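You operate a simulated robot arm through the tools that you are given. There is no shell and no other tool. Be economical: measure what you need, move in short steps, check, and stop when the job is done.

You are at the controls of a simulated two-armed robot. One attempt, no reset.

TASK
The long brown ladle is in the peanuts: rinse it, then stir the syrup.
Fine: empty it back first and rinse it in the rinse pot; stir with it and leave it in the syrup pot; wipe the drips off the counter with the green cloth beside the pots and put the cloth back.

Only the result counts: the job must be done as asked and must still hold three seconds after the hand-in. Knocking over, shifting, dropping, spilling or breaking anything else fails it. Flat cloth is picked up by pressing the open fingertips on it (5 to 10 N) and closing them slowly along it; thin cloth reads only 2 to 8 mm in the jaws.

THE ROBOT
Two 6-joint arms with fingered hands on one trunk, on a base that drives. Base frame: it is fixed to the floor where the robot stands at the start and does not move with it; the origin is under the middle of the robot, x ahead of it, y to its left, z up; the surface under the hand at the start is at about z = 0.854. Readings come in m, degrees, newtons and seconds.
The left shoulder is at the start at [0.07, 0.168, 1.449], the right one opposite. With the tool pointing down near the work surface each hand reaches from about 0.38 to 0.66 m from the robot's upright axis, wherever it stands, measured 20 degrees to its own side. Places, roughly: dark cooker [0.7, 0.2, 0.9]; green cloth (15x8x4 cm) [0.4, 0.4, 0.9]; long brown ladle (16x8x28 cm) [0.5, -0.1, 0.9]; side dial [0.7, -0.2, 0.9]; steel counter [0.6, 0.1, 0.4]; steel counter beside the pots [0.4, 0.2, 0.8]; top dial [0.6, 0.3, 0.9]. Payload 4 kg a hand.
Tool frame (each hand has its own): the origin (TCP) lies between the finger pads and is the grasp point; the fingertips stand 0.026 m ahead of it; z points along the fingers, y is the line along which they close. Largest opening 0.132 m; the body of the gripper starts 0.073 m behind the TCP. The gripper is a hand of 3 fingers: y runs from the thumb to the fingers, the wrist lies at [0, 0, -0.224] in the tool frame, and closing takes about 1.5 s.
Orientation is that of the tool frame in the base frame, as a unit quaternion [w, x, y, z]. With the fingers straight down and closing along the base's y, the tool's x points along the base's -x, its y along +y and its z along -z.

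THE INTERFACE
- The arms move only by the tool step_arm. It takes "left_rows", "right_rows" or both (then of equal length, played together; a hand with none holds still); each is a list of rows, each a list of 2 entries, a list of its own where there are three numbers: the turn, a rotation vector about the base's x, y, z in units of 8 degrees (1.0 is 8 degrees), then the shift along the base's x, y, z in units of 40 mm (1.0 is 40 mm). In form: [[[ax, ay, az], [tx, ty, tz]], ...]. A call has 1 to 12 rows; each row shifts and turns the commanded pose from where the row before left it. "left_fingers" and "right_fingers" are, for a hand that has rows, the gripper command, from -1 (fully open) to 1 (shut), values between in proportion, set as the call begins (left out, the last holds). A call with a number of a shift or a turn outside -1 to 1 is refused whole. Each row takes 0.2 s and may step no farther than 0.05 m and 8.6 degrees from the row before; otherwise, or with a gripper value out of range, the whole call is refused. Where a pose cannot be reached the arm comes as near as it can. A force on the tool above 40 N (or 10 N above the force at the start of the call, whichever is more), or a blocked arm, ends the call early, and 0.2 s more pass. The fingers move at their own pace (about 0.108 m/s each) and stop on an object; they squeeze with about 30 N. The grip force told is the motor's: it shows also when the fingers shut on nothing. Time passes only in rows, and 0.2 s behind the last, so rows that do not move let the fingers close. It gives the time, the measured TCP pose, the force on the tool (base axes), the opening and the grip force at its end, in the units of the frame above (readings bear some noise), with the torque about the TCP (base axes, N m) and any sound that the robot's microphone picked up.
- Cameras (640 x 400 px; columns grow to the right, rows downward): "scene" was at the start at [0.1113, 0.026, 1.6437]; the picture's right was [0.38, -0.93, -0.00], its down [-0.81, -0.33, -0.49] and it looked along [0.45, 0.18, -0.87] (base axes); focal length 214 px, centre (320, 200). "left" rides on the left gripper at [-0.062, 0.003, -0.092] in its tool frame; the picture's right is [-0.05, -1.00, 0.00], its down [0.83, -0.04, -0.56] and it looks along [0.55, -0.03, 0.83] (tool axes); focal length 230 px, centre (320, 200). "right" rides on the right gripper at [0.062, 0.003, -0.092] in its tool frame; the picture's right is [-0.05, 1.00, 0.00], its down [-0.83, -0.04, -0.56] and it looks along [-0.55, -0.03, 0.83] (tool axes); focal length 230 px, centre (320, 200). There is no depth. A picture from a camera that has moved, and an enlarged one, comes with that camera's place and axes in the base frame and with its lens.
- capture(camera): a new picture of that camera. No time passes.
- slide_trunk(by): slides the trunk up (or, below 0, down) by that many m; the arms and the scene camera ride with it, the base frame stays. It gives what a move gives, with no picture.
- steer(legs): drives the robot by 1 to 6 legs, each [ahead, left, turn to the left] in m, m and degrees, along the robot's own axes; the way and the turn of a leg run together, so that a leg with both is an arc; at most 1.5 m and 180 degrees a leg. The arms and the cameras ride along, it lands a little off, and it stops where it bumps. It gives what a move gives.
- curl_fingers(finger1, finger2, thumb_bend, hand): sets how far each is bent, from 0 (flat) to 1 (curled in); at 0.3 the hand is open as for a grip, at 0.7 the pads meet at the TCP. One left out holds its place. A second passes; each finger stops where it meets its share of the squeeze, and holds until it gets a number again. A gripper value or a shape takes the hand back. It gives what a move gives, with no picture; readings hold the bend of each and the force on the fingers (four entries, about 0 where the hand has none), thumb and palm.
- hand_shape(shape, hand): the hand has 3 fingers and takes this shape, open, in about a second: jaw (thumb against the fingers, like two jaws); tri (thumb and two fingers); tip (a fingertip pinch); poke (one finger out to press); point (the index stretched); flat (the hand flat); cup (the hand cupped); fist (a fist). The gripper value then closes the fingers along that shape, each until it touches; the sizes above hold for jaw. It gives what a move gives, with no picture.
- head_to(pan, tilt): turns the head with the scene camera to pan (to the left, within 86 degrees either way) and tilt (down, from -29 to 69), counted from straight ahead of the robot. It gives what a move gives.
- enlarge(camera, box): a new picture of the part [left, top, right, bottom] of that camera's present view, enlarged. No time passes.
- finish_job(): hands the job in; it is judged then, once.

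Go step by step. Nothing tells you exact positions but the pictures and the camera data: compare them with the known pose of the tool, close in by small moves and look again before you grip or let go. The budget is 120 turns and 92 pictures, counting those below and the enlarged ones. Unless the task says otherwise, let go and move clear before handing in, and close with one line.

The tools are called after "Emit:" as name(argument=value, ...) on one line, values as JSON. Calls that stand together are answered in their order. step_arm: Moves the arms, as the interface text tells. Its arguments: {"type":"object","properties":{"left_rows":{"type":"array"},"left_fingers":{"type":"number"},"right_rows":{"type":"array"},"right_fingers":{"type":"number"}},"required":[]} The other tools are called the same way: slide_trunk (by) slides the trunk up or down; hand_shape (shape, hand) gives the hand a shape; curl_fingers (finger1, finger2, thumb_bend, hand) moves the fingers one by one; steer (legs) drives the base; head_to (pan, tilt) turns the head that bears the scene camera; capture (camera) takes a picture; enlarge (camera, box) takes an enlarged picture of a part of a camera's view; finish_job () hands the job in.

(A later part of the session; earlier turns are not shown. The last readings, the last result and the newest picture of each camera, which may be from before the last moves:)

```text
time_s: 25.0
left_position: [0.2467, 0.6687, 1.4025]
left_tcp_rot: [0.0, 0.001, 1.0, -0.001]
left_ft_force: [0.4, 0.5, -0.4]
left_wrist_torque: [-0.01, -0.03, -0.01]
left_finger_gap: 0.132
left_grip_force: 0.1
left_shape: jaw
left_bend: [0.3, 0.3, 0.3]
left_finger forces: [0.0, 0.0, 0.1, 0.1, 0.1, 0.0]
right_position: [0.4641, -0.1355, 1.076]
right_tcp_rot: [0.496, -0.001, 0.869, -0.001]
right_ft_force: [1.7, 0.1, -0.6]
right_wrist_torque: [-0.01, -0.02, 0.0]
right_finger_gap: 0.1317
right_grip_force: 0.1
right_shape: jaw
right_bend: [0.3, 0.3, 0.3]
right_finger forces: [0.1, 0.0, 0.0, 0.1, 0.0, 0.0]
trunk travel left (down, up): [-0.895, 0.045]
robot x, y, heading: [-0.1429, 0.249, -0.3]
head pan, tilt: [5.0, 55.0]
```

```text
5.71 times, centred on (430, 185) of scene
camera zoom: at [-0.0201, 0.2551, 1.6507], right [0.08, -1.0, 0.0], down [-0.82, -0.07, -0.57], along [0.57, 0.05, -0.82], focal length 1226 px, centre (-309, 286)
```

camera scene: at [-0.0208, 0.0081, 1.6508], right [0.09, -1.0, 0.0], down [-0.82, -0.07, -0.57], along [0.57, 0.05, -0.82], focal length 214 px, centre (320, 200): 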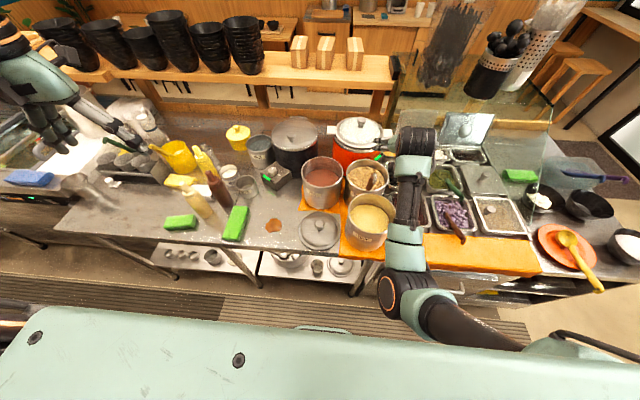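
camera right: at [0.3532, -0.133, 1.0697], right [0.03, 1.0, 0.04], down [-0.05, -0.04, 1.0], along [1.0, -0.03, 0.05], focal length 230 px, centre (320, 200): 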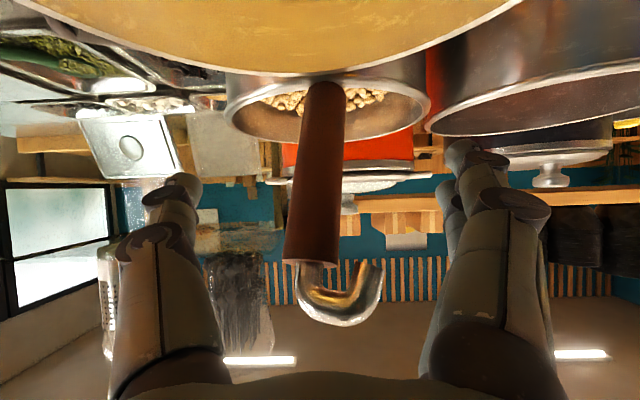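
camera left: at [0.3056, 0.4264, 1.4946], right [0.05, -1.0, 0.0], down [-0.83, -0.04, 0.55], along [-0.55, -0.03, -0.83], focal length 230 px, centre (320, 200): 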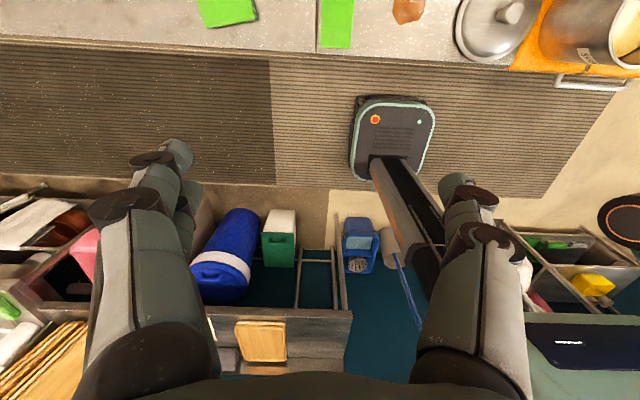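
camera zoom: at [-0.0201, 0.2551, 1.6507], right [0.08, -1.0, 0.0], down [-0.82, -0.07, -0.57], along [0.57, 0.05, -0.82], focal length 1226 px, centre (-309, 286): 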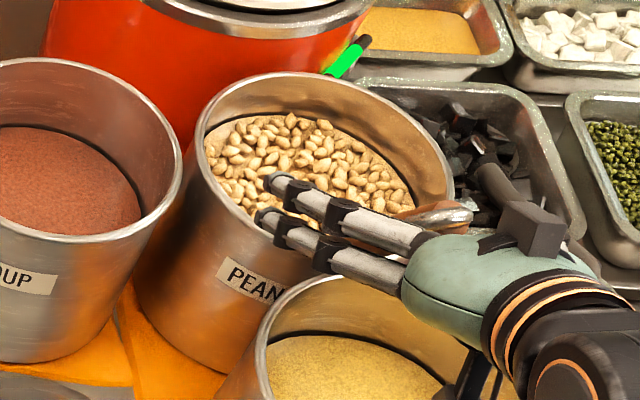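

The handle is now well centred, crossing right at the TCP. I close the fingers.

Emit:
step_arm(right_rows=[[[0, 0, 0], [0.15, -0.03, 0]], [[0, 0, 0], [0, 0, 0]], [[0, 0, 0], [0, 0, 0]], [[0, 0, 0], [0, 0, 0]], [[0, 0, 0], [0, 0, 0]], [[0, 0, 0], [0, 0, 0]], [[0, 0, 0], [0, 0, 0]], [[0, 0, 0], [0, 0, 0]]], right_fingers=1)

Emit:
capture(camera="right")

```text
time_s: 26.8
left_position: [0.247, 0.6683, 1.4019]
left_tcp_rot: [0.0, 0.001, 1.0, 0.0]
left_ft_force: [-0.9, 0.2, 0.6]
left_wrist_torque: [-0.02, 0.03, 0.02]
left_finger_gap: 0.1319
left_grip_force: 0.0
left_shape: jaw
left_bend: [0.3, 0.3, 0.3]
left_finger forces: [0.1, 0.0, 0.0, 0.0, 0.0, 0.0]
right_position: [0.4691, -0.1369, 1.0755]
right_tcp_rot: [0.494, 0.0, 0.869, -0.002]
right_ft_force: [0.5, 0.3, 0.5]
right_wrist_torque: [0.02, -0.03, 0.0]
right_finger_gap: 0.0
right_grip_force: 29.7
right_shape: jaw
right_bend: [0.73, 0.65, 0.73]
right_finger forces: [0.0, 0.1, 0.1, 0.0, 0.1, 0.1]
trunk travel left (down, up): [-0.895, 0.045]
robot x, y, heading: [-0.142, 0.2496, -0.1]
head pan, tilt: [5.0, 55.0]
```

```text
60 pictures are left
camera right: at [0.3587, -0.1339, 1.0697], right [0.03, 1.0, 0.04], down [-0.05, -0.04, 1.0], along [1.0, -0.03, 0.05], focal length 230 px, centre (320, 200)
```

right: 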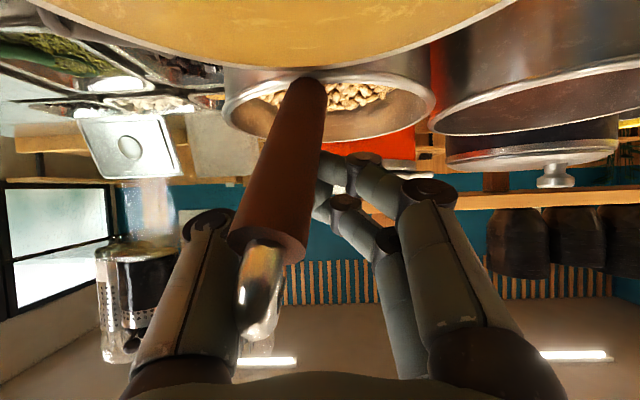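

The fingers closed ahead of the handle again, so it is about 2 cm nearer than I assumed. I'll open, retract along the fingers and check.

Emit:
step_arm(right_rows=[[[0, 0, 0], [0, 0, 0]], [[0, 0, 0], [0, 0, 0]], [[0, 0, 0], [0, 0, 0]], [[0, 0, 0], [0, 0, 0]], [[0, 0, 0], [0, 0, 0]], [[0, 0, 0], [-0.3, 0, 0]], [[0, 0, 0], [-0.35, 0, 0]], [[0, 0, 0], [0, 0, 0]]], right_fingers=-1)

Emit:
capture(camera="right")

```text
time_s: 28.6
left_position: [0.247, 0.6687, 1.4027]
left_tcp_rot: [0.0, 0.002, 1.0, 0.0]
left_ft_force: [0.7, 0.2, 0.0]
left_wrist_torque: [0.0, 0.02, -0.02]
left_finger_gap: 0.1318
left_grip_force: 0.0
left_shape: jaw
left_bend: [0.3, 0.3, 0.3]
left_finger forces: [0.1, 0.0, 0.1, 0.0, 0.0, 0.0]
right_position: [0.4431, -0.1368, 1.0762]
right_tcp_rot: [0.495, 0.0, 0.869, -0.001]
right_ft_force: [-0.2, -0.8, 1.7]
right_wrist_torque: [-0.01, 0.03, 0.01]
right_finger_gap: 0.132
right_grip_force: 0.0
right_shape: jaw
right_bend: [0.3, 0.3, 0.3]
right_finger forces: [0.0, 0.0, 0.1, 0.1, 0.0, 0.1]
trunk travel left (down, up): [-0.895, 0.045]
robot x, y, heading: [-0.1415, 0.2447, -0.1]
head pan, tilt: [5.0, 55.0]
```

```text
59 pictures are left
camera right: at [0.3322, -0.1342, 1.0706], right [0.03, 1.0, 0.04], down [-0.05, -0.04, 1.0], along [1.0, -0.03, 0.05], focal length 230 px, centre (320, 200)
```

right: 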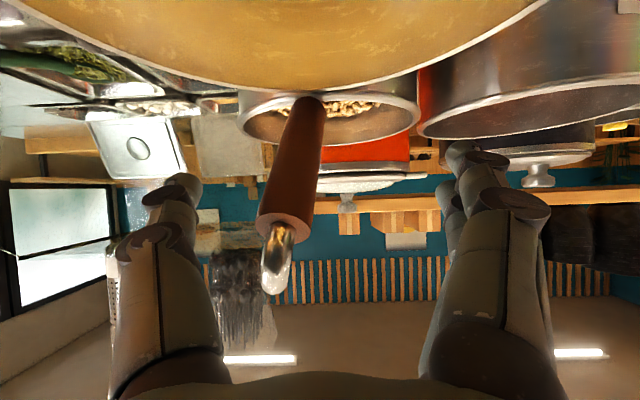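

The handle now leans at about 40° on the rim, almost in line with my fingers, so I'll shift onto it and grip it axially.

Emit:
step_arm(right_rows=[[[0, 0, 0], [-0.13, -0.18, -0.1]], [[0, 0, 0], [-0.13, -0.17, -0.1]], [[0, 0, 0], [0, 0, 0]]])

Emit:
capture(camera="right")

Emit:
enlarge(camera="scene", box=[380, 160, 480, 230])

```text
time_s: 29.4
left_position: [0.247, 0.6685, 1.4015]
left_tcp_rot: [-0.001, 0.001, 1.0, 0.0]
left_ft_force: [-0.9, 0.7, -0.8]
left_wrist_torque: [0.02, -0.03, 0.03]
left_finger_gap: 0.1317
left_grip_force: 0.2
left_shape: jaw
left_bend: [0.3, 0.3, 0.3]
left_finger forces: [0.0, 0.1, 0.1, 0.0, 0.0, 0.0]
right_position: [0.4332, -0.1528, 1.0689]
right_tcp_rot: [0.495, -0.001, 0.869, 0.0]
right_ft_force: [-0.3, 0.1, -0.5]
right_wrist_torque: [0.0, 0.04, 0.0]
right_finger_gap: 0.1323
right_grip_force: 0.0
right_shape: jaw
right_bend: [0.3, 0.3, 0.3]
right_finger forces: [0.1, 0.0, 0.0, 0.0, 0.0, 0.0]
trunk travel left (down, up): [-0.895, 0.045]
robot x, y, heading: [-0.1467, 0.2479, -0.1]
head pan, tilt: [5.0, 55.0]
```

```text
58 pictures are left
camera right: at [0.3225, -0.1492, 1.0622], right [0.03, 1.0, 0.04], down [-0.05, -0.04, 1.0], along [1.0, -0.03, 0.05], focal length 230 px, centre (320, 200)
```

right: 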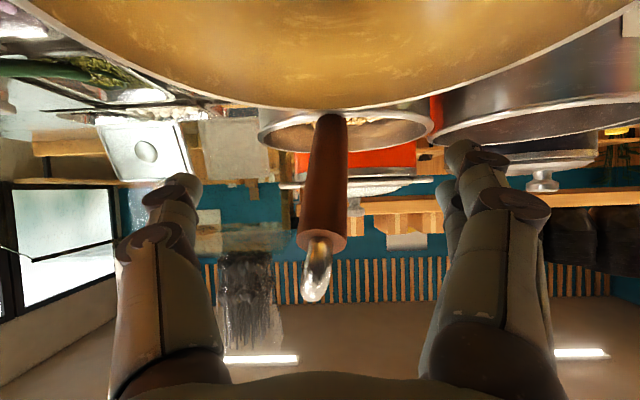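

```text
5.71 times, centred on (430, 195) of scene
camera zoom: at [-0.0199, 0.2553, 1.6507], right [0.08, -1.0, 0.0], down [-0.82, -0.07, -0.57], along [0.57, 0.05, -0.82], focal length 1226 px, centre (-309, 229)
```

zoom: 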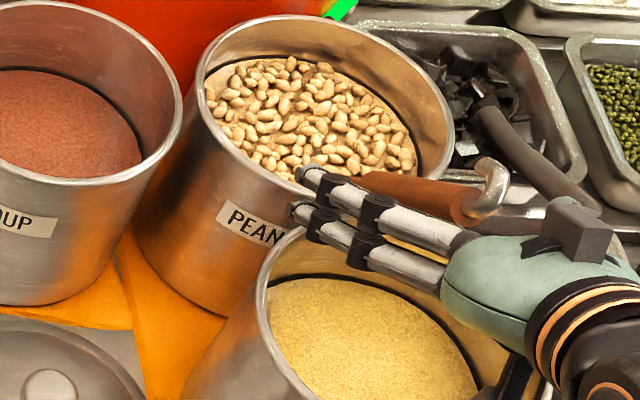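

Two views agree: the handle runs from (0.498, -0.142, 1.011) to (0.419, -0.152, 1.089), 2 cm thick, and passes right through the TCP. Closing.

Emit:
step_arm(right_rows=[[[0, 0, 0], [0, 0.07, 0.12]], [[0, 0, 0], [0, 0, 0]], [[0, 0, 0], [0, 0, 0]], [[0, 0, 0], [0, 0, 0]], [[0, 0, 0], [0, 0, 0]], [[0, 0, 0], [0, 0, 0]], [[0, 0, 0], [0, 0, 0]], [[0, 0, 0], [0, 0, 0]], [[0, 0, 0], [0, 0, 0]]], right_fingers=1)

Emit:
capture(camera="right")

```text
time_s: 31.4
left_position: [0.2472, 0.668, 1.4023]
left_tcp_rot: [0.0, 0.003, 1.0, 0.0]
left_ft_force: [-0.1, 0.4, 0.2]
left_wrist_torque: [0.01, 0.0, 0.0]
left_finger_gap: 0.1319
left_grip_force: 0.0
left_shape: jaw
left_bend: [0.3, 0.3, 0.3]
left_finger forces: [0.0, 0.0, 0.0, 0.0, 0.0, 0.0]
right_position: [0.4316, -0.1494, 1.0729]
right_tcp_rot: [0.494, 0.001, 0.87, -0.003]
right_ft_force: [0.5, 0.1, -0.5]
right_wrist_torque: [0.0, 0.03, 0.01]
right_finger_gap: 0.0182
right_grip_force: 30.2
right_shape: jaw
right_bend: [0.73, 0.72, 0.7]
right_finger forces: [13.8, 13.8, 0.0, 0.1, 26.7, 0.0]
trunk travel left (down, up): [-0.895, 0.045]
robot x, y, heading: [-0.1445, 0.2495, -0.2]
head pan, tilt: [5.0, 55.0]
```

```text
56 pictures are left
camera right: at [0.3218, -0.1468, 1.0671], right [0.03, 1.0, 0.04], down [-0.05, -0.04, 1.0], along [1.0, -0.03, 0.05], focal length 230 px, centre (320, 200)
```

right: 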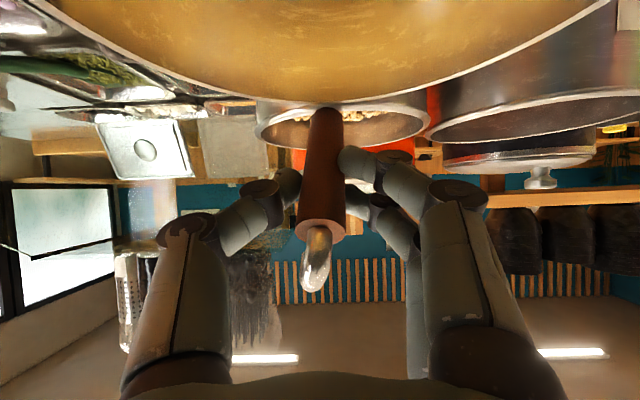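

The ladle is held firmly (finger forces about 14/14/27 N). I lift slowly.

Emit:
step_arm(right_rows=[[[0, 0, 0], [0, 0, 0.4]], [[0, 0, 0], [0, 0, 0.4]], [[0, 0, 0], [0, 0, 0.5]], [[0, 0, 0], [0, 0, 0.5]], [[0, 0, 0], [0, 0, 0.6]], [[0, 0, 0], [0, 0, 0.6]], [[0, 0, 0], [0, 0, 0]]])

Emit:
enlarge(camera="scene", box=[360, 140, 500, 240])

```text
time_s: 33.0
left_position: [0.2461, 0.668, 1.4025]
left_tcp_rot: [0.0, 0.002, 1.0, 0.0]
left_ft_force: [-0.1, -0.2, 0.7]
left_wrist_torque: [0.0, -0.02, 0.01]
left_finger_gap: 0.1321
left_grip_force: 0.0
left_shape: jaw
left_bend: [0.3, 0.3, 0.3]
left_finger forces: [0.0, 0.0, 0.0, 0.1, 0.0, 0.0]
right_position: [0.4334, -0.1452, 1.192]
right_tcp_rot: [0.495, -0.001, 0.869, -0.001]
right_ft_force: [0.2, -0.6, -0.5]
right_wrist_torque: [-0.02, 0.08, 0.02]
right_finger_gap: 0.0181
right_grip_force: 30.1
right_shape: jaw
right_bend: [0.73, 0.72, 0.7]
right_finger forces: [15.2, 14.2, 0.1, 0.0, 27.1, 0.0]
trunk travel left (down, up): [-0.895, 0.045]
robot x, y, heading: [-0.1424, 0.248, -0.4]
head pan, tilt: [5.0, 55.0]
```

```text
4.00 times, centred on (430, 190) of scene
camera zoom: at [-0.0201, 0.2548, 1.6507], right [0.08, -1.0, 0.0], down [-0.82, -0.07, -0.57], along [0.57, 0.05, -0.82], focal length 858 px, centre (-120, 240)
```

zoom: 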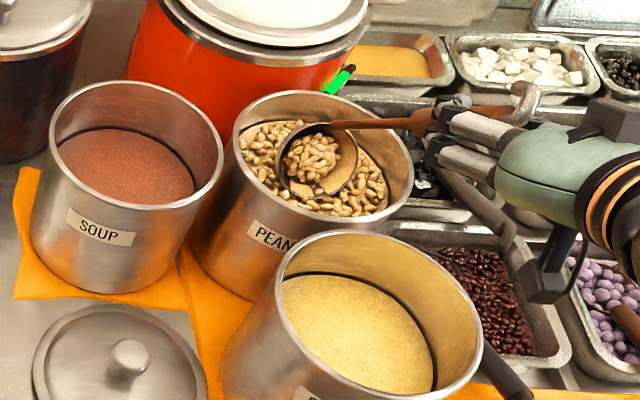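

The ladle is out with peanuts in its bowl, and the opening faces along the handle. I'll lift it clear of the rim and then shift the base left to get room for tipping it over the peanut pot.

Emit:
step_arm(right_rows=[[[0, 0, 0], [0.05, 0, 0.5]], [[0, 0, 0], [0.1, 0, 0.5]], [[0, 0, 0], [0.1, 0, 0.5]], [[0, 0, 0], [0.1, 0, 0.5]], [[0, 0, 0], [0.1, 0, 0.5]], [[0, 0, 0], [0, 0, 0]]])

Emit:
enlarge(camera="scene", box=[360, 120, 520, 240])

```text
time_s: 34.4
left_position: [0.2476, 0.6681, 1.4021]
left_tcp_rot: [0.0, 0.002, 1.0, 0.0]
left_ft_force: [-0.5, -1.2, -0.3]
left_wrist_torque: [-0.02, -0.02, -0.01]
left_finger_gap: 0.1318
left_grip_force: 0.1
left_shape: jaw
left_bend: [0.3, 0.3, 0.3]
left_finger forces: [0.0, 0.0, 0.1, 0.0, 0.0, 0.0]
right_position: [0.4513, -0.1484, 1.2935]
right_tcp_rot: [0.495, -0.001, 0.869, 0.0]
right_ft_force: [0.3, 0.3, -1.2]
right_wrist_torque: [0.01, 0.05, 0.0]
right_finger_gap: 0.0182
right_grip_force: 29.9
right_shape: jaw
right_bend: [0.73, 0.72, 0.7]
right_finger forces: [15.5, 14.5, 0.0, 0.0, 27.0, 0.1]
trunk travel left (down, up): [-0.895, 0.045]
robot x, y, heading: [-0.1437, 0.2452, -0.3]
head pan, tilt: [5.0, 55.0]
```

```text
3.33 times, centred on (440, 180) of scene
camera zoom: at [-0.0201, 0.2549, 1.6507], right [0.08, -1.0, 0.0], down [-0.82, -0.07, -0.57], along [0.57, 0.05, -0.82], focal length 715 px, centre (-80, 267)
```

zoom: 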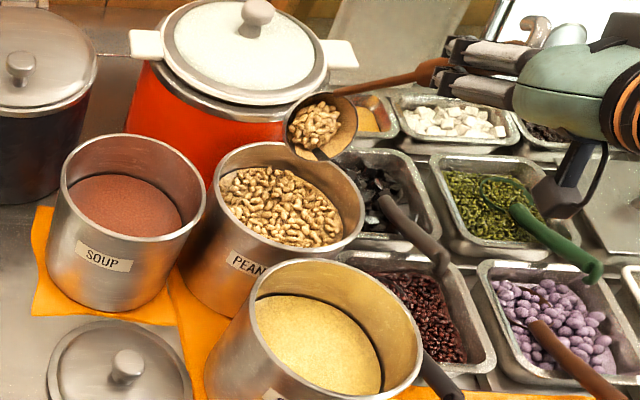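

The bowl is clear, at about (0.56, -0.12, 1.12). I'll strafe the base left, then bring the ladle back over the pot.

Emit:
steer(legs=[[0, 0.2, 0]])

Emit:
step_arm(right_rows=[[[0, 0, 0], [0, -0.8, 0]], [[0, 0, 0], [0, -0.8, 0]], [[0, 0, 0], [0, -0.8, 0]], [[0, 0, 0], [0, -0.8, 0]], [[0, 0, 0], [0, -0.8, 0]], [[0, 0, 0], [0, -0.8, 0]], [[0, 0, 0], [0, 0, 0]]])

Emit:
enlarge(camera="scene", box=[380, 100, 580, 250])

```text
time_s: 36.0
left_position: [0.247, 0.8624, 1.4035]
left_tcp_rot: [0.0, 0.001, 1.0, 0.002]
left_ft_force: [-0.4, 0.1, 1.0]
left_wrist_torque: [0.04, -0.01, -0.01]
left_finger_gap: 0.132
left_grip_force: 0.1
left_shape: jaw
left_bend: [0.3, 0.3, 0.3]
left_finger forces: [0.0, 0.1, 0.0, 0.1, 0.0, 0.0]
right_position: [0.453, 0.0471, 1.2919]
right_tcp_rot: [0.495, 0.0, 0.869, 0.001]
right_ft_force: [0.5, -0.5, 0.4]
right_wrist_torque: [-0.02, 0.07, 0.01]
right_finger_gap: 0.018
right_grip_force: 30.0
right_shape: jaw
right_bend: [0.73, 0.72, 0.7]
right_finger forces: [15.4, 14.7, 0.1, 0.0, 27.0, 0.1]
trunk travel left (down, up): [-0.895, 0.045]
robot x, y, heading: [-0.1439, 0.4471, -0.0]
head pan, tilt: [5.0, 55.0]
```

```text
time_s: 37.6
left_position: [0.2469, 0.8682, 1.4026]
left_tcp_rot: [0.0, 0.002, 1.0, 0.0]
left_ft_force: [0.5, -0.1, 0.5]
left_wrist_torque: [0.04, 0.0, -0.03]
left_finger_gap: 0.132
left_grip_force: 0.1
left_shape: jaw
left_bend: [0.3, 0.3, 0.3]
left_finger forces: [0.0, 0.0, 0.1, 0.0, 0.0, 0.0]
right_position: [0.4634, -0.1051, 1.2877]
right_tcp_rot: [0.494, -0.001, 0.869, -0.001]
right_ft_force: [0.1, 0.6, -1.6]
right_wrist_torque: [-0.02, 0.08, -0.02]
right_finger_gap: 0.0184
right_grip_force: 30.0
right_shape: jaw
right_bend: [0.73, 0.72, 0.71]
right_finger forces: [16.3, 14.7, 0.1, 0.0, 27.5, 0.0]
right hand out of reach, approached as far as the arm can: row 3, 4, 6
trunk travel left (down, up): [-0.895, 0.045]
robot x, y, heading: [-0.1384, 0.4468, 0.0]
head pan, tilt: [5.0, 55.0]
```

```text
2.67 times, centred on (480, 175) of scene
camera zoom: at [-0.0197, 0.4545, 1.6507], right [0.09, -1.0, 0.0], down [-0.82, -0.07, -0.57], along [0.57, 0.05, -0.82], focal length 572 px, centre (-107, 267)
```

zoom: 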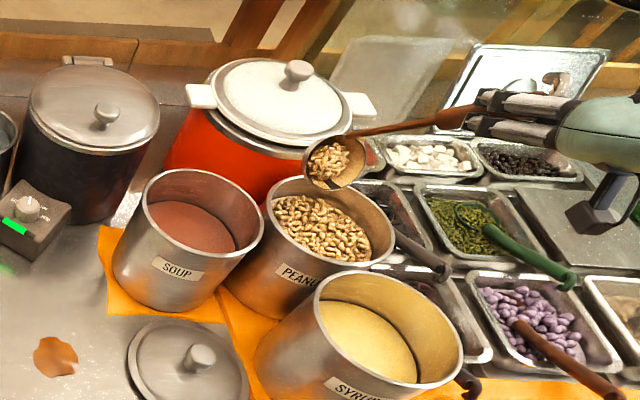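

The bowl sits at about (0.54, -0.05, 1.15). I'll start rolling while bringing it over the pot centre, still short of pouring.

Emit:
step_arm(right_rows=[[[-1, 0, 0], [0.1, -0.05, -0.05]], [[-1, 0, 0], [0.1, -0.05, -0.05]], [[-1, 0, 0], [0.1, -0.05, -0.05]], [[-1, 0, 0], [0.07, -0.03, -0.05]], [[0, 0, 0], [0, 0, 0]]])

Emit:
enlarge(camera="scene", box=[380, 100, 580, 250])

```text
time_s: 38.8
left_position: [0.2467, 0.8682, 1.4019]
left_tcp_rot: [0.0, 0.001, 1.0, 0.0]
left_ft_force: [1.2, -0.8, 0.2]
left_wrist_torque: [0.0, 0.03, 0.02]
left_finger_gap: 0.1319
left_grip_force: 0.0
left_shape: jaw
left_bend: [0.3, 0.3, 0.3]
left_finger forces: [0.1, 0.0, 0.1, 0.0, 0.0, 0.0]
right_position: [0.4777, -0.1133, 1.2828]
right_tcp_rot: [0.476, -0.139, 0.835, -0.24]
right_ft_force: [-0.2, 0.3, -1.4]
right_wrist_torque: [0.07, 0.08, -0.01]
right_finger_gap: 0.018
right_grip_force: 30.0
right_shape: jaw
right_bend: [0.73, 0.72, 0.71]
right_finger forces: [15.8, 14.0, 0.0, 0.1, 26.9, 0.0]
trunk travel left (down, up): [-0.895, 0.045]
robot x, y, heading: [-0.1435, 0.45, 0.1]
head pan, tilt: [5.0, 55.0]
```

```text
2.67 times, centred on (480, 175) of scene
camera zoom: at [-0.0198, 0.4539, 1.6507], right [0.09, -1.0, 0.0], down [-0.82, -0.07, -0.57], along [0.57, 0.05, -0.82], focal length 572 px, centre (-107, 267)
```

zoom: 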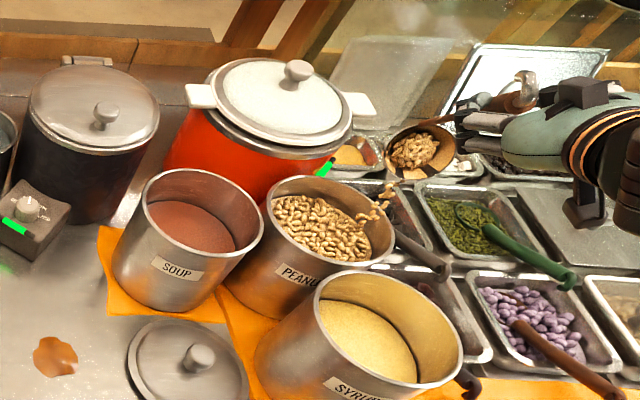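

The peanuts are already pouring, landing inside the pot at about (0.56, -0.155). I'll continue the roll while holding the bowl over the pot.

Emit:
step_arm(right_rows=[[[-1, 0, 0], [-0.1, 0.64, -0.28]], [[-1, 0, 0], [-0.08, 0.6, -0.36]], [[-1, 0, 0], [-0.08, 0.55, -0.4]], [[-1, 0, 0], [-0.06, 0.5, -0.44]], [[0, 0, 0], [0, 0, 0]]])

Emit:
enlarge(camera="scene", box=[380, 100, 580, 250])

```text
time_s: 40.0
left_position: [0.2465, 0.8685, 1.4023]
left_tcp_rot: [0.0, 0.001, 1.0, 0.0]
left_ft_force: [-0.7, -0.1, 0.1]
left_wrist_torque: [-0.02, -0.03, 0.0]
left_finger_gap: 0.1317
left_grip_force: 0.0
left_shape: jaw
left_bend: [0.3, 0.3, 0.3]
left_finger forces: [0.1, 0.0, 0.0, 0.0, 0.0, 0.1]
right_position: [0.4671, -0.0236, 1.2235]
right_tcp_rot: [0.419, -0.263, 0.736, -0.462]
right_ft_force: [0.4, -0.2, -0.4]
right_wrist_torque: [0.07, 0.05, 0.02]
right_finger_gap: 0.0181
right_grip_force: 29.8
right_shape: jaw
right_bend: [0.73, 0.72, 0.71]
right_finger forces: [15.9, 14.6, 0.1, 0.0, 26.7, 0.1]
trunk travel left (down, up): [-0.895, 0.045]
robot x, y, heading: [-0.1438, 0.4487, -0.2]
head pan, tilt: [5.0, 55.0]
```

```text
2.67 times, centred on (480, 175) of scene
camera zoom: at [-0.0198, 0.4543, 1.6507], right [0.09, -1.0, 0.0], down [-0.82, -0.07, -0.57], along [0.57, 0.05, -0.82], focal length 572 px, centre (-107, 267)
```

zoom: 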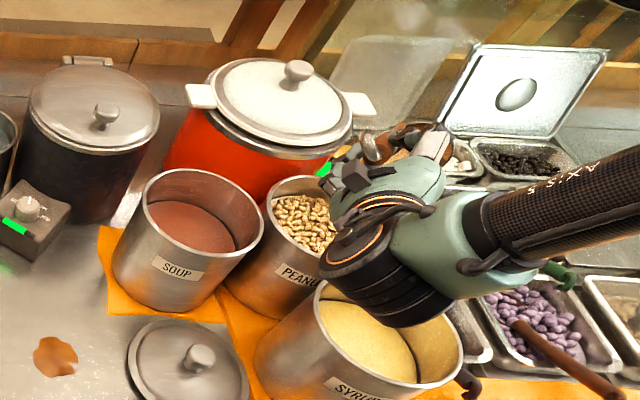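

The arm hides the bowl, so I'll check it with the hand camera.

Emit:
capture(camera="right")

Emit:
enlarge(camera="scene", box=[460, 120, 560, 190])

```text
50 pictures are left
camera right: at [0.3554, -0.028, 1.2177], right [0.03, 0.47, -0.88], down [-0.05, 0.88, 0.47], along [1.0, 0.03, 0.05], focal length 230 px, centre (320, 200)
```

right: 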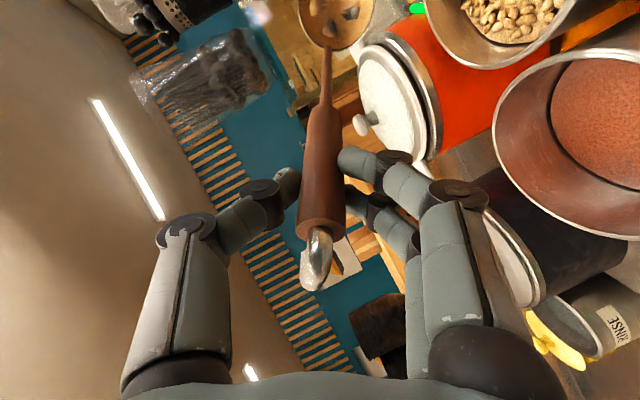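

```text
5.71 times, centred on (510, 155) of scene
camera zoom: at [-0.0198, 0.4543, 1.6507], right [0.09, -1.0, 0.0], down [-0.82, -0.07, -0.57], along [0.57, 0.05, -0.82], focal length 1226 px, centre (-766, 457)
```

zoom: 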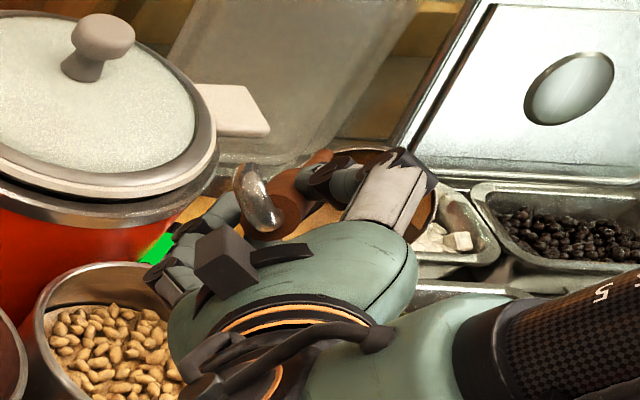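

Emit:
enlarge(camera="right", box=[260, 0, 620, 225])

```text
1.78 times, centred on (440, 112) of right
camera zoom: at [0.3554, -0.028, 1.2177], right [0.03, 0.47, -0.88], down [-0.05, 0.88, 0.47], along [1.0, 0.03, 0.05], focal length 409 px, centre (107, 356)
```

zoom: 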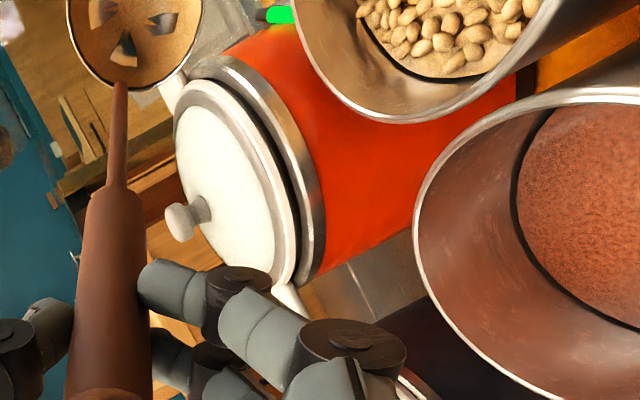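

The bowl is emptied; what looks dark are its slots. Next I'll roll the ladle back upright and carry it high toward the rinse side.

Emit:
step_arm(right_rows=[[[1, 0, 0], [0.1, 0.3, 0.6]], [[1, 0, 0], [0.1, 0.3, 0.6]], [[1, 0, 0], [0.1, 0.6, 0.5]], [[1, 0, 0], [0.1, 0.6, 0.4]], [[1, 0, 0], [0.1, 0.7, 0.3]], [[1, 0, 0], [0.1, 0.7, 0.3]], [[1, 0, 0], [0.1, 0.7, 0.2]], [[1, 0, 0], [0.1, 0.7, 0]], [[0, 0, 0], [0, 0, 0]]])

Emit:
capture(camera="scene")

Emit:
enlarge(camera="scene", box=[420, 150, 560, 260])

```text
time_s: 42.0
left_position: [0.2461, 0.8685, 1.4018]
left_tcp_rot: [0.0, 0.001, 1.0, -0.001]
left_ft_force: [0.6, 0.4, 0.2]
left_wrist_torque: [-0.04, 0.02, 0.0]
left_finger_gap: 0.1319
left_grip_force: 0.1
left_shape: jaw
left_bend: [0.3, 0.3, 0.3]
left_finger forces: [0.1, 0.1, 0.0, 0.0, 0.1, 0.0]
right_position: [0.4611, 0.1147, 1.3409]
right_tcp_rot: [0.495, -0.001, 0.869, 0.0]
right_ft_force: [0.3, 0.3, 0.3]
right_wrist_torque: [0.0, 0.07, 0.0]
right_finger_gap: 0.0179
right_grip_force: 30.0
right_shape: jaw
right_bend: [0.73, 0.72, 0.71]
right_finger forces: [16.3, 14.6, 0.0, 0.1, 26.8, 0.0]
right hand out of reach, approached as far as the arm can: row 4, 5, 6, 7, 8
trunk travel left (down, up): [-0.895, 0.045]
robot x, y, heading: [-0.1446, 0.4469, -0.3]
head pan, tilt: [5.0, 55.0]
```

```text
47 pictures are left
camera scene: at [-0.0196, 0.4539, 1.6507], right [0.09, -1.0, 0.0], down [-0.82, -0.07, -0.57], along [0.57, 0.05, -0.82], focal length 214 px, centre (320, 200)
```

scene: 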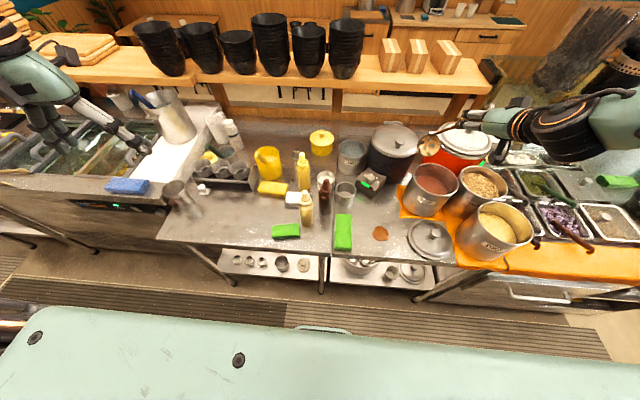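

```text
3.64 times, centred on (490, 205) of scene
camera zoom: at [-0.0196, 0.4539, 1.6507], right [0.09, -1.0, 0.0], down [-0.82, -0.07, -0.57], along [0.57, 0.05, -0.82], focal length 780 px, centre (-298, 182)
```

zoom: 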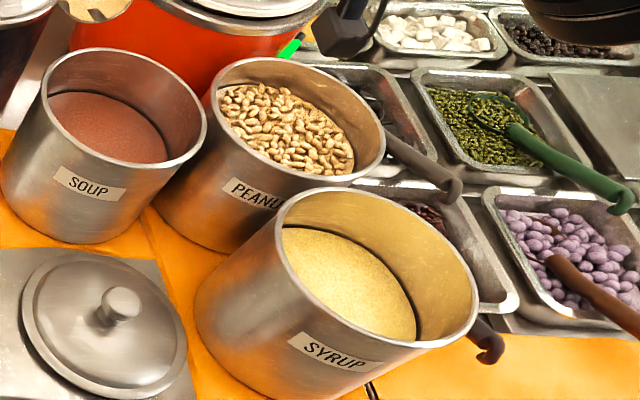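

No spills are visible. Now a closer look at the rinse pot.

Emit:
enlarge(camera="scene", box=[310, 110, 450, 210])

```text
4.00 times, centred on (380, 160) of scene
camera zoom: at [-0.0196, 0.4539, 1.6507], right [0.09, -1.0, 0.0], down [-0.82, -0.07, -0.57], along [0.57, 0.05, -0.82], focal length 858 px, centre (80, 360)
```

zoom: 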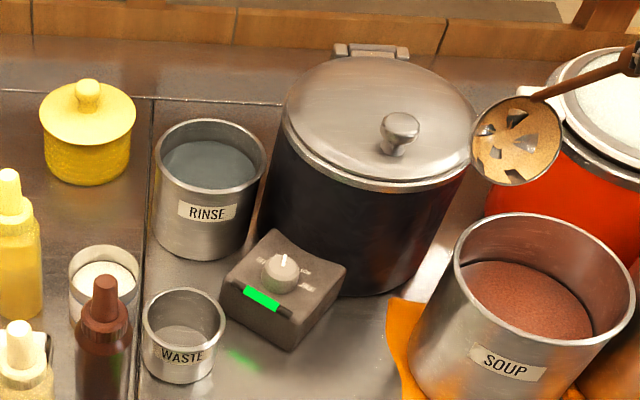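

The rinse pot is centred at (0.76, 0.369), with its rim at z ≈ 0.966 and r ≈ 0.065. I'll drive forward 8 cm and bring the ladle above it.

Emit:
steer(legs=[[0.08, 0, 0]])

Emit:
step_arm(right_rows=[[[0, 0, 0], [0.5, 0.93, 0]], [[0, 0, 0], [0.5, 0.93, 0]], [[0, 0, 0], [0.5, 0.93, 0]], [[0, 0, 0], [0.5, 0.93, 0]], [[0, 0, 0], [0.5, 0.93, 0]], [[0, 0, 0], [0.5, 0.93, 0]], [[0, 0, 0], [0, 0, 0]]])

Emit:
enlarge(camera="scene", box=[280, 100, 460, 230])

```text
time_s: 43.0
left_position: [0.3128, 0.8664, 1.406]
left_tcp_rot: [0.005, 0.001, 1.0, 0.0]
left_ft_force: [-0.3, -0.1, 0.0]
left_wrist_torque: [0.0, -0.06, 0.0]
left_finger_gap: 0.132
left_grip_force: 0.0
left_shape: jaw
left_bend: [0.3, 0.3, 0.3]
left_finger forces: [0.0, 0.1, 0.0, 0.1, 0.0, 0.0]
right_position: [0.53, 0.1137, 1.3474]
right_tcp_rot: [0.499, -0.001, 0.866, 0.0]
right_ft_force: [-0.4, -1.3, -0.7]
right_wrist_torque: [-0.01, 0.08, -0.01]
right_finger_gap: 0.018
right_grip_force: 29.4
right_shape: jaw
right_bend: [0.73, 0.72, 0.71]
right_finger forces: [16.5, 14.6, 0.1, 0.1, 26.8, 0.0]
trunk travel left (down, up): [-0.895, 0.045]
robot x, y, heading: [-0.0591, 0.4472, -0.0]
head pan, tilt: [5.0, 55.0]
```

```text
time_s: 44.6
left_position: [0.3261, 0.8674, 1.4012]
left_tcp_rot: [0.0, 0.001, 1.0, 0.001]
left_ft_force: [0.9, 0.6, -0.7]
left_wrist_torque: [0.0, 0.05, -0.03]
left_finger_gap: 0.1321
left_grip_force: 0.1
left_shape: jaw
left_bend: [0.3, 0.3, 0.3]
left_finger forces: [0.0, 0.1, 0.0, 0.0, 0.0, 0.1]
right_position: [0.5417, 0.1132, 1.3412]
right_tcp_rot: [0.495, -0.002, 0.869, 0.0]
right_ft_force: [0.8, -0.2, -0.7]
right_wrist_torque: [-0.01, 0.1, -0.02]
right_finger_gap: 0.0181
right_grip_force: 30.1
right_shape: jaw
right_bend: [0.73, 0.72, 0.71]
right_finger forces: [16.4, 14.6, 0.0, 0.1, 26.8, 0.0]
right hand out of reach, approached as far as the arm can: row 1, 2, 3, 4, 5, 6
trunk travel left (down, up): [-0.895, 0.045]
robot x, y, heading: [-0.067, 0.447, -0.2]
head pan, tilt: [5.0, 55.0]
```

```text
3.08 times, centred on (370, 165) of scene
camera zoom: at [0.0601, 0.4538, 1.6506], right [0.09, -1.0, 0.0], down [-0.82, -0.07, -0.57], along [0.57, 0.05, -0.82], focal length 660 px, centre (166, 308)
```

zoom: 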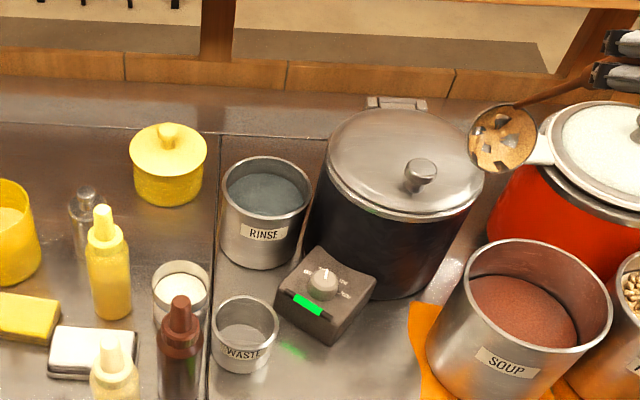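

The arm is stuck at its inner limit, so I'll extend straight forward first, then sideways.

Emit:
step_arm(right_rows=[[[0, 0, 0], [0.8, 0, 0]], [[0, 0, 0], [0.8, 0, 0]], [[0, 0, 0], [0.8, 0, 0]], [[0, 0, 0], [0.6, 0.6, 0]], [[0, 0, 0], [0, 1, 0]], [[0, 0, 0], [0, 1, 0]], [[0, 0, 0], [0, 1, 0]], [[0, 0, 0], [0, 1, 0]], [[0, 0, 0], [0, 1, 0]], [[0, 0, 0], [0, 0, 0]]])

Emit:
enlarge(camera="scene", box=[280, 100, 460, 230])

```text
time_s: 46.8
left_position: [0.3244, 0.8689, 1.4024]
left_tcp_rot: [0.0, 0.001, 1.0, 0.0]
left_ft_force: [0.2, 0.7, 0.6]
left_wrist_torque: [-0.01, -0.02, 0.0]
left_finger_gap: 0.1321
left_grip_force: 0.1
left_shape: jaw
left_bend: [0.3, 0.3, 0.3]
left_finger forces: [0.1, 0.0, 0.1, 0.0, 0.0, 0.0]
right_position: [0.5129, 0.1296, 1.341]
right_tcp_rot: [0.495, -0.002, 0.869, 0.0]
right_ft_force: [0.1, 0.0, -0.4]
right_wrist_torque: [-0.03, 0.07, -0.02]
right_finger_gap: 0.0182
right_grip_force: 30.6
right_shape: jaw
right_bend: [0.73, 0.72, 0.71]
right_finger forces: [16.5, 14.7, 0.0, 0.0, 26.7, 0.0]
right hand out of reach, approached as far as the arm can: row 1, 2, 3, 4, 5, 6, 7, 8, 9
trunk travel left (down, up): [-0.895, 0.045]
robot x, y, heading: [-0.0665, 0.4447, 0.2]
head pan, tilt: [5.0, 55.0]
```

```text
3.08 times, centred on (370, 165) of scene
camera zoom: at [0.0586, 0.4539, 1.6507], right [0.09, -1.0, 0.0], down [-0.82, -0.07, -0.57], along [0.57, 0.05, -0.82], focal length 660 px, centre (166, 308)
```

zoom: 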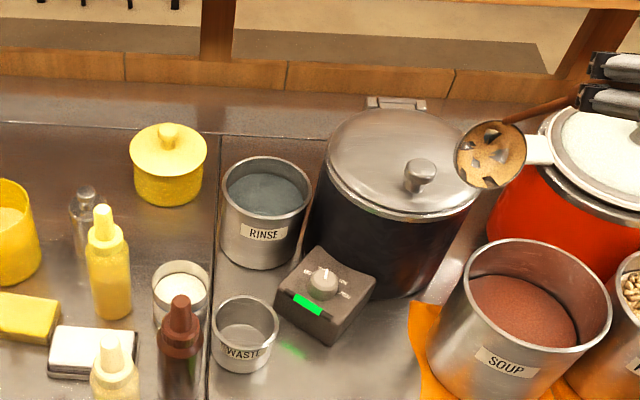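

The arm can't swing inward past its shoulder, as it needs the target on its outer side. I'll strafe the base left so the rinse pot lies there.

Emit:
steer(legs=[[0, 0.27, 0]])

Emit:
step_arm(right_rows=[[[0, 0, 0], [0.8, 0, 0]], [[0, 0, 0], [0.8, 0, 0]], [[0, 0, 0], [0.5, 0, 0]], [[0, 0, 0], [0, 0, 0]]])

Emit:
capture(camera="scene")

```text
time_s: 48.8
left_position: [0.3241, 1.1455, 1.4038]
left_tcp_rot: [0.0, -0.001, 1.0, 0.001]
left_ft_force: [-0.5, -0.1, 0.5]
left_wrist_torque: [0.0, 0.0, 0.01]
left_finger_gap: 0.132
left_grip_force: 0.1
left_shape: jaw
left_bend: [0.3, 0.3, 0.3]
left_finger forces: [0.0, 0.0, 0.0, 0.1, 0.0, 0.0]
right_position: [0.5147, 0.4088, 1.3384]
right_tcp_rot: [0.496, -0.003, 0.868, 0.003]
right_ft_force: [0.5, -0.5, -0.5]
right_wrist_torque: [0.0, 0.06, 0.04]
right_finger_gap: 0.0179
right_grip_force: 30.2
right_shape: jaw
right_bend: [0.73, 0.72, 0.71]
right_finger forces: [16.6, 14.7, 0.0, 0.1, 26.8, 0.0]
trunk travel left (down, up): [-0.895, 0.045]
robot x, y, heading: [-0.0618, 0.7243, 0.3]
head pan, tilt: [5.0, 55.0]
```

```text
time_s: 49.8
left_position: [0.323, 1.1505, 1.4024]
left_tcp_rot: [0.0, -0.001, 1.0, 0.0]
left_ft_force: [-1.1, -0.1, 0.9]
left_wrist_torque: [-0.02, 0.02, 0.0]
left_finger_gap: 0.1321
left_grip_force: 0.0
left_shape: jaw
left_bend: [0.3, 0.3, 0.3]
left_finger forces: [0.0, 0.0, 0.1, 0.0, 0.1, 0.0]
right_position: [0.5732, 0.3747, 1.3408]
right_tcp_rot: [0.495, -0.005, 0.869, 0.002]
right_ft_force: [-0.1, 0.7, -1.2]
right_wrist_torque: [0.0, 0.07, 0.01]
right_finger_gap: 0.0181
right_grip_force: 29.8
right_shape: jaw
right_bend: [0.73, 0.72, 0.71]
right_finger forces: [16.6, 14.8, 0.1, 0.0, 26.9, 0.0]
right hand out of reach, approached as far as the arm can: row 1, 2, 3
trunk travel left (down, up): [-0.895, 0.045]
robot x, y, heading: [-0.0682, 0.7269, 0.0]
head pan, tilt: [5.0, 55.0]
```

```text
42 pictures are left
camera scene: at [0.058, 0.736, 1.6508], right [0.09, -1.0, 0.0], down [-0.82, -0.07, -0.57], along [0.57, 0.05, -0.82], focal length 214 px, centre (320, 200)
```

scene: 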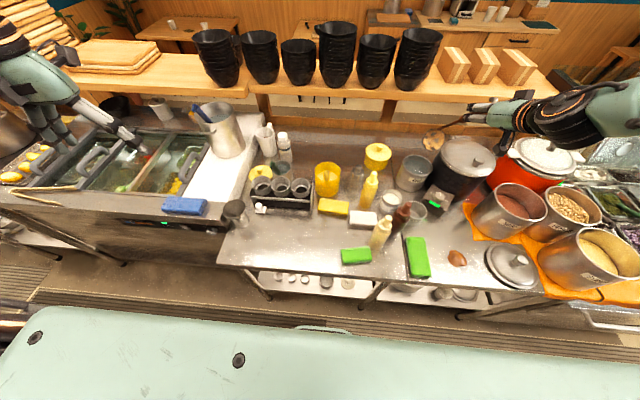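

Emit:
step_arm(right_rows=[[[0, 0, 0], [0.6, -0.3, -0.3]], [[0, 0, 0], [0.6, -0.3, -0.3]], [[0, 0, 0], [0.6, -0.3, -0.3]], [[0, 0, 0], [0.4, 0, -0.3]], [[0, 0, 0], [0, 0, 0]]])

Emit:
enlarge(camera="scene", box=[360, 100, 520, 220])

Emit:
capture(camera="right")

```text
time_s: 51.0
left_position: [0.3234, 1.149, 1.4017]
left_tcp_rot: [0.001, 0.0, 1.0, 0.0]
left_ft_force: [0.1, 0.4, -0.5]
left_wrist_torque: [-0.01, 0.02, -0.03]
left_finger_gap: 0.1322
left_grip_force: 0.0
left_shape: jaw
left_bend: [0.3, 0.3, 0.3]
left_finger forces: [0.1, 0.0, 0.1, 0.0, 0.0, 0.1]
right_position: [0.6353, 0.3159, 1.2929]
right_tcp_rot: [0.496, -0.004, 0.868, 0.002]
right_ft_force: [-0.5, -1.4, -0.8]
right_wrist_torque: [-0.01, 0.07, -0.01]
right_finger_gap: 0.0181
right_grip_force: 30.1
right_shape: jaw
right_bend: [0.73, 0.72, 0.71]
right_finger forces: [16.8, 14.9, 0.1, 0.0, 26.7, 0.0]
right hand out of reach, approached as far as the arm can: row 1, 2, 3, 4
trunk travel left (down, up): [-0.895, 0.045]
robot x, y, heading: [-0.0644, 0.7257, 0.2]
head pan, tilt: [5.0, 55.0]
```

```text
3.33 times, centred on (440, 160) of scene
camera zoom: at [0.0587, 0.7346, 1.6507], right [0.09, -1.0, 0.0], down [-0.82, -0.07, -0.57], along [0.57, 0.05, -0.82], focal length 715 px, centre (-80, 333)
```

zoom: 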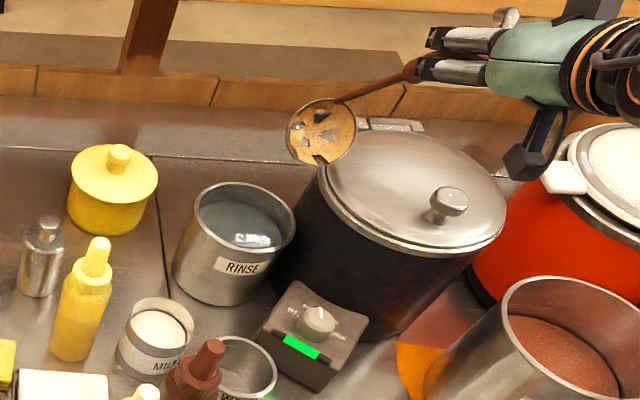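

```text
40 pictures are left
camera right: at [0.5251, 0.3174, 1.2859], right [0.02, 1.0, 0.04], down [-0.05, -0.04, 1.0], along [1.0, -0.02, 0.05], focal length 230 px, centre (320, 200)
```

right: 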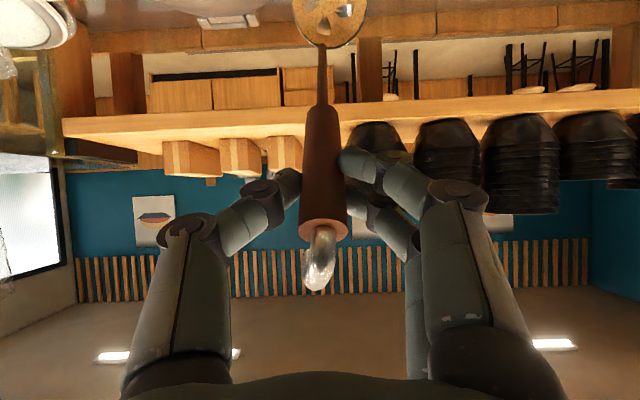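

Two views put the bowl at (0.758, 0.330, 1.11), and the rinse pot at about (0.755, 0.371). I'll shift the base 4 cm left to line them up.

Emit:
steer(legs=[[0, 0.045, 0]])

Emit:
step_arm(right_rows=[[[0, 0, 0], [-0.1, 0, -0.5]], [[0, 0, 0], [0, 0, -0.5]], [[0, 0, 0], [0, 0, -0.5]], [[0, 0, 0], [0, 0, 0]]])

Emit:
enlarge(camera="scene", box=[360, 100, 520, 220])

```text
time_s: 51.9
left_position: [0.3238, 1.1808, 1.4061]
left_tcp_rot: [0.0, 0.001, 1.0, 0.006]
left_ft_force: [-0.3, -0.7, -0.1]
left_wrist_torque: [0.08, 0.01, -0.02]
left_finger_gap: 0.132
left_grip_force: 0.1
left_shape: jaw
left_bend: [0.3, 0.3, 0.3]
left_finger forces: [0.0, 0.1, 0.1, 0.1, 0.0, 0.1]
right_position: [0.6342, 0.3478, 1.2885]
right_tcp_rot: [0.496, -0.001, 0.868, 0.006]
right_ft_force: [-0.5, -1.2, -1.1]
right_wrist_torque: [0.05, 0.08, 0.04]
right_finger_gap: 0.0179
right_grip_force: 30.0
right_shape: jaw
right_bend: [0.73, 0.72, 0.71]
right_finger forces: [16.8, 14.9, 0.0, 0.0, 26.8, 0.1]
trunk travel left (down, up): [-0.895, 0.045]
robot x, y, heading: [-0.0611, 0.7716, 0.1]
head pan, tilt: [5.0, 55.0]
```

```text
time_s: 52.9
left_position: [0.3233, 1.1948, 1.4021]
left_tcp_rot: [0.0, 0.0, 1.0, -0.001]
left_ft_force: [0.1, 0.6, -0.4]
left_wrist_torque: [-0.03, -0.01, -0.02]
left_finger_gap: 0.132
left_grip_force: 0.1
left_shape: jaw
left_bend: [0.3, 0.3, 0.3]
left_finger forces: [0.0, 0.0, 0.1, 0.1, 0.1, 0.0]
right_position: [0.6264, 0.3583, 1.2334]
right_tcp_rot: [0.496, -0.003, 0.868, 0.001]
right_ft_force: [-0.3, 0.0, -0.4]
right_wrist_torque: [0.0, 0.06, -0.01]
right_finger_gap: 0.018
right_grip_force: 30.7
right_shape: jaw
right_bend: [0.73, 0.72, 0.71]
right_finger forces: [16.8, 14.9, 0.0, 0.0, 26.7, 0.0]
right hand out of reach, approached as far as the arm can: row 3
trunk travel left (down, up): [-0.895, 0.045]
robot x, y, heading: [-0.0641, 0.7717, 0.2]
head pan, tilt: [5.0, 55.0]
```

```text
3.33 times, centred on (440, 160) of scene
camera zoom: at [0.0585, 0.7812, 1.6507], right [0.09, -1.0, 0.0], down [-0.82, -0.07, -0.57], along [0.57, 0.05, -0.82], focal length 715 px, centre (-80, 333)
```

zoom: 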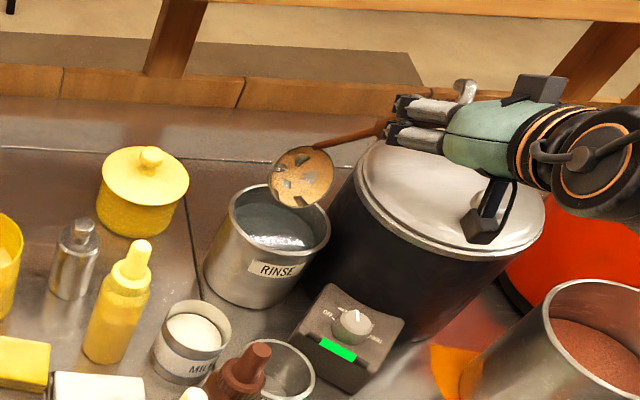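

It's nearly aligned but at the limit again. I'll shift the base a bit further left and bring the arm back right.

Emit:
steer(legs=[[0, 0.09, 0]])

Emit:
step_arm(right_rows=[[[0, 0, 0], [0.05, -0.7, 0]], [[0, 0, 0], [0.05, -0.7, 0]], [[0, 0, 0], [0.05, -0.6, 0]], [[0, 0, 0], [0, 0, 0]]])

Emit:
capture(camera="scene")

```text
time_s: 54.0
left_position: [0.325, 1.268, 1.406]
left_tcp_rot: [0.0, 0.001, 1.0, 0.005]
left_ft_force: [0.2, -0.7, -1.2]
left_wrist_torque: [0.07, -0.02, 0.03]
left_finger_gap: 0.1316
left_grip_force: 0.0
left_shape: jaw
left_bend: [0.3, 0.3, 0.3]
left_finger forces: [0.0, 0.1, 0.0, 0.0, 0.1, 0.1]
right_position: [0.6268, 0.4316, 1.2275]
right_tcp_rot: [0.495, 0.001, 0.869, 0.006]
right_ft_force: [0.6, -0.9, -0.7]
right_wrist_torque: [0.02, 0.02, 0.03]
right_finger_gap: 0.0181
right_grip_force: 30.2
right_shape: jaw
right_bend: [0.73, 0.72, 0.71]
right_finger forces: [16.7, 15.1, 0.1, 0.1, 26.8, 0.0]
trunk travel left (down, up): [-0.895, 0.045]
robot x, y, heading: [-0.0621, 0.859, 0.3]
head pan, tilt: [5.0, 55.0]
```

```text
time_s: 55.0
left_position: [0.3246, 1.2831, 1.4011]
left_tcp_rot: [0.0, 0.0, 1.0, -0.001]
left_ft_force: [0.9, -0.7, 0.4]
left_wrist_torque: [-0.04, 0.02, -0.02]
left_finger_gap: 0.132
left_grip_force: 0.1
left_shape: jaw
left_bend: [0.3, 0.3, 0.3]
left_finger forces: [0.0, 0.0, 0.0, 0.0, 0.0, 0.1]
right_position: [0.6291, 0.3646, 1.233]
right_tcp_rot: [0.496, -0.003, 0.869, 0.0]
right_ft_force: [0.5, 1.1, -0.7]
right_wrist_torque: [-0.05, 0.05, -0.05]
right_finger_gap: 0.0177
right_grip_force: 29.8
right_shape: jaw
right_bend: [0.73, 0.72, 0.71]
right_finger forces: [16.9, 15.2, 0.0, 0.0, 26.8, 0.1]
trunk travel left (down, up): [-0.895, 0.045]
robot x, y, heading: [-0.0632, 0.8589, -0.1]
head pan, tilt: [5.0, 55.0]
```

```text
38 pictures are left
camera scene: at [0.0585, 0.8699, 1.6507], right [0.09, -1.0, 0.0], down [-0.82, -0.07, -0.57], along [0.57, 0.05, -0.82], focal length 214 px, centre (320, 200)
```

scene: 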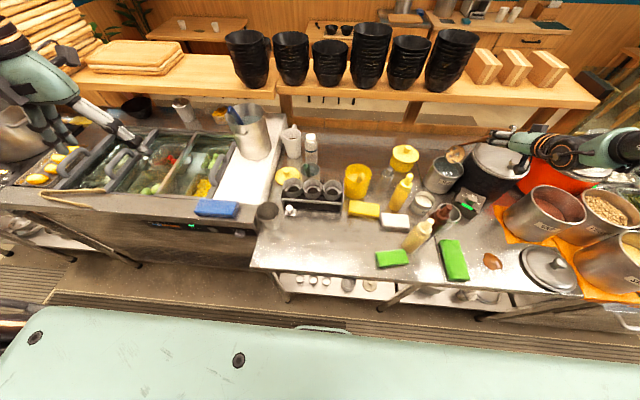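

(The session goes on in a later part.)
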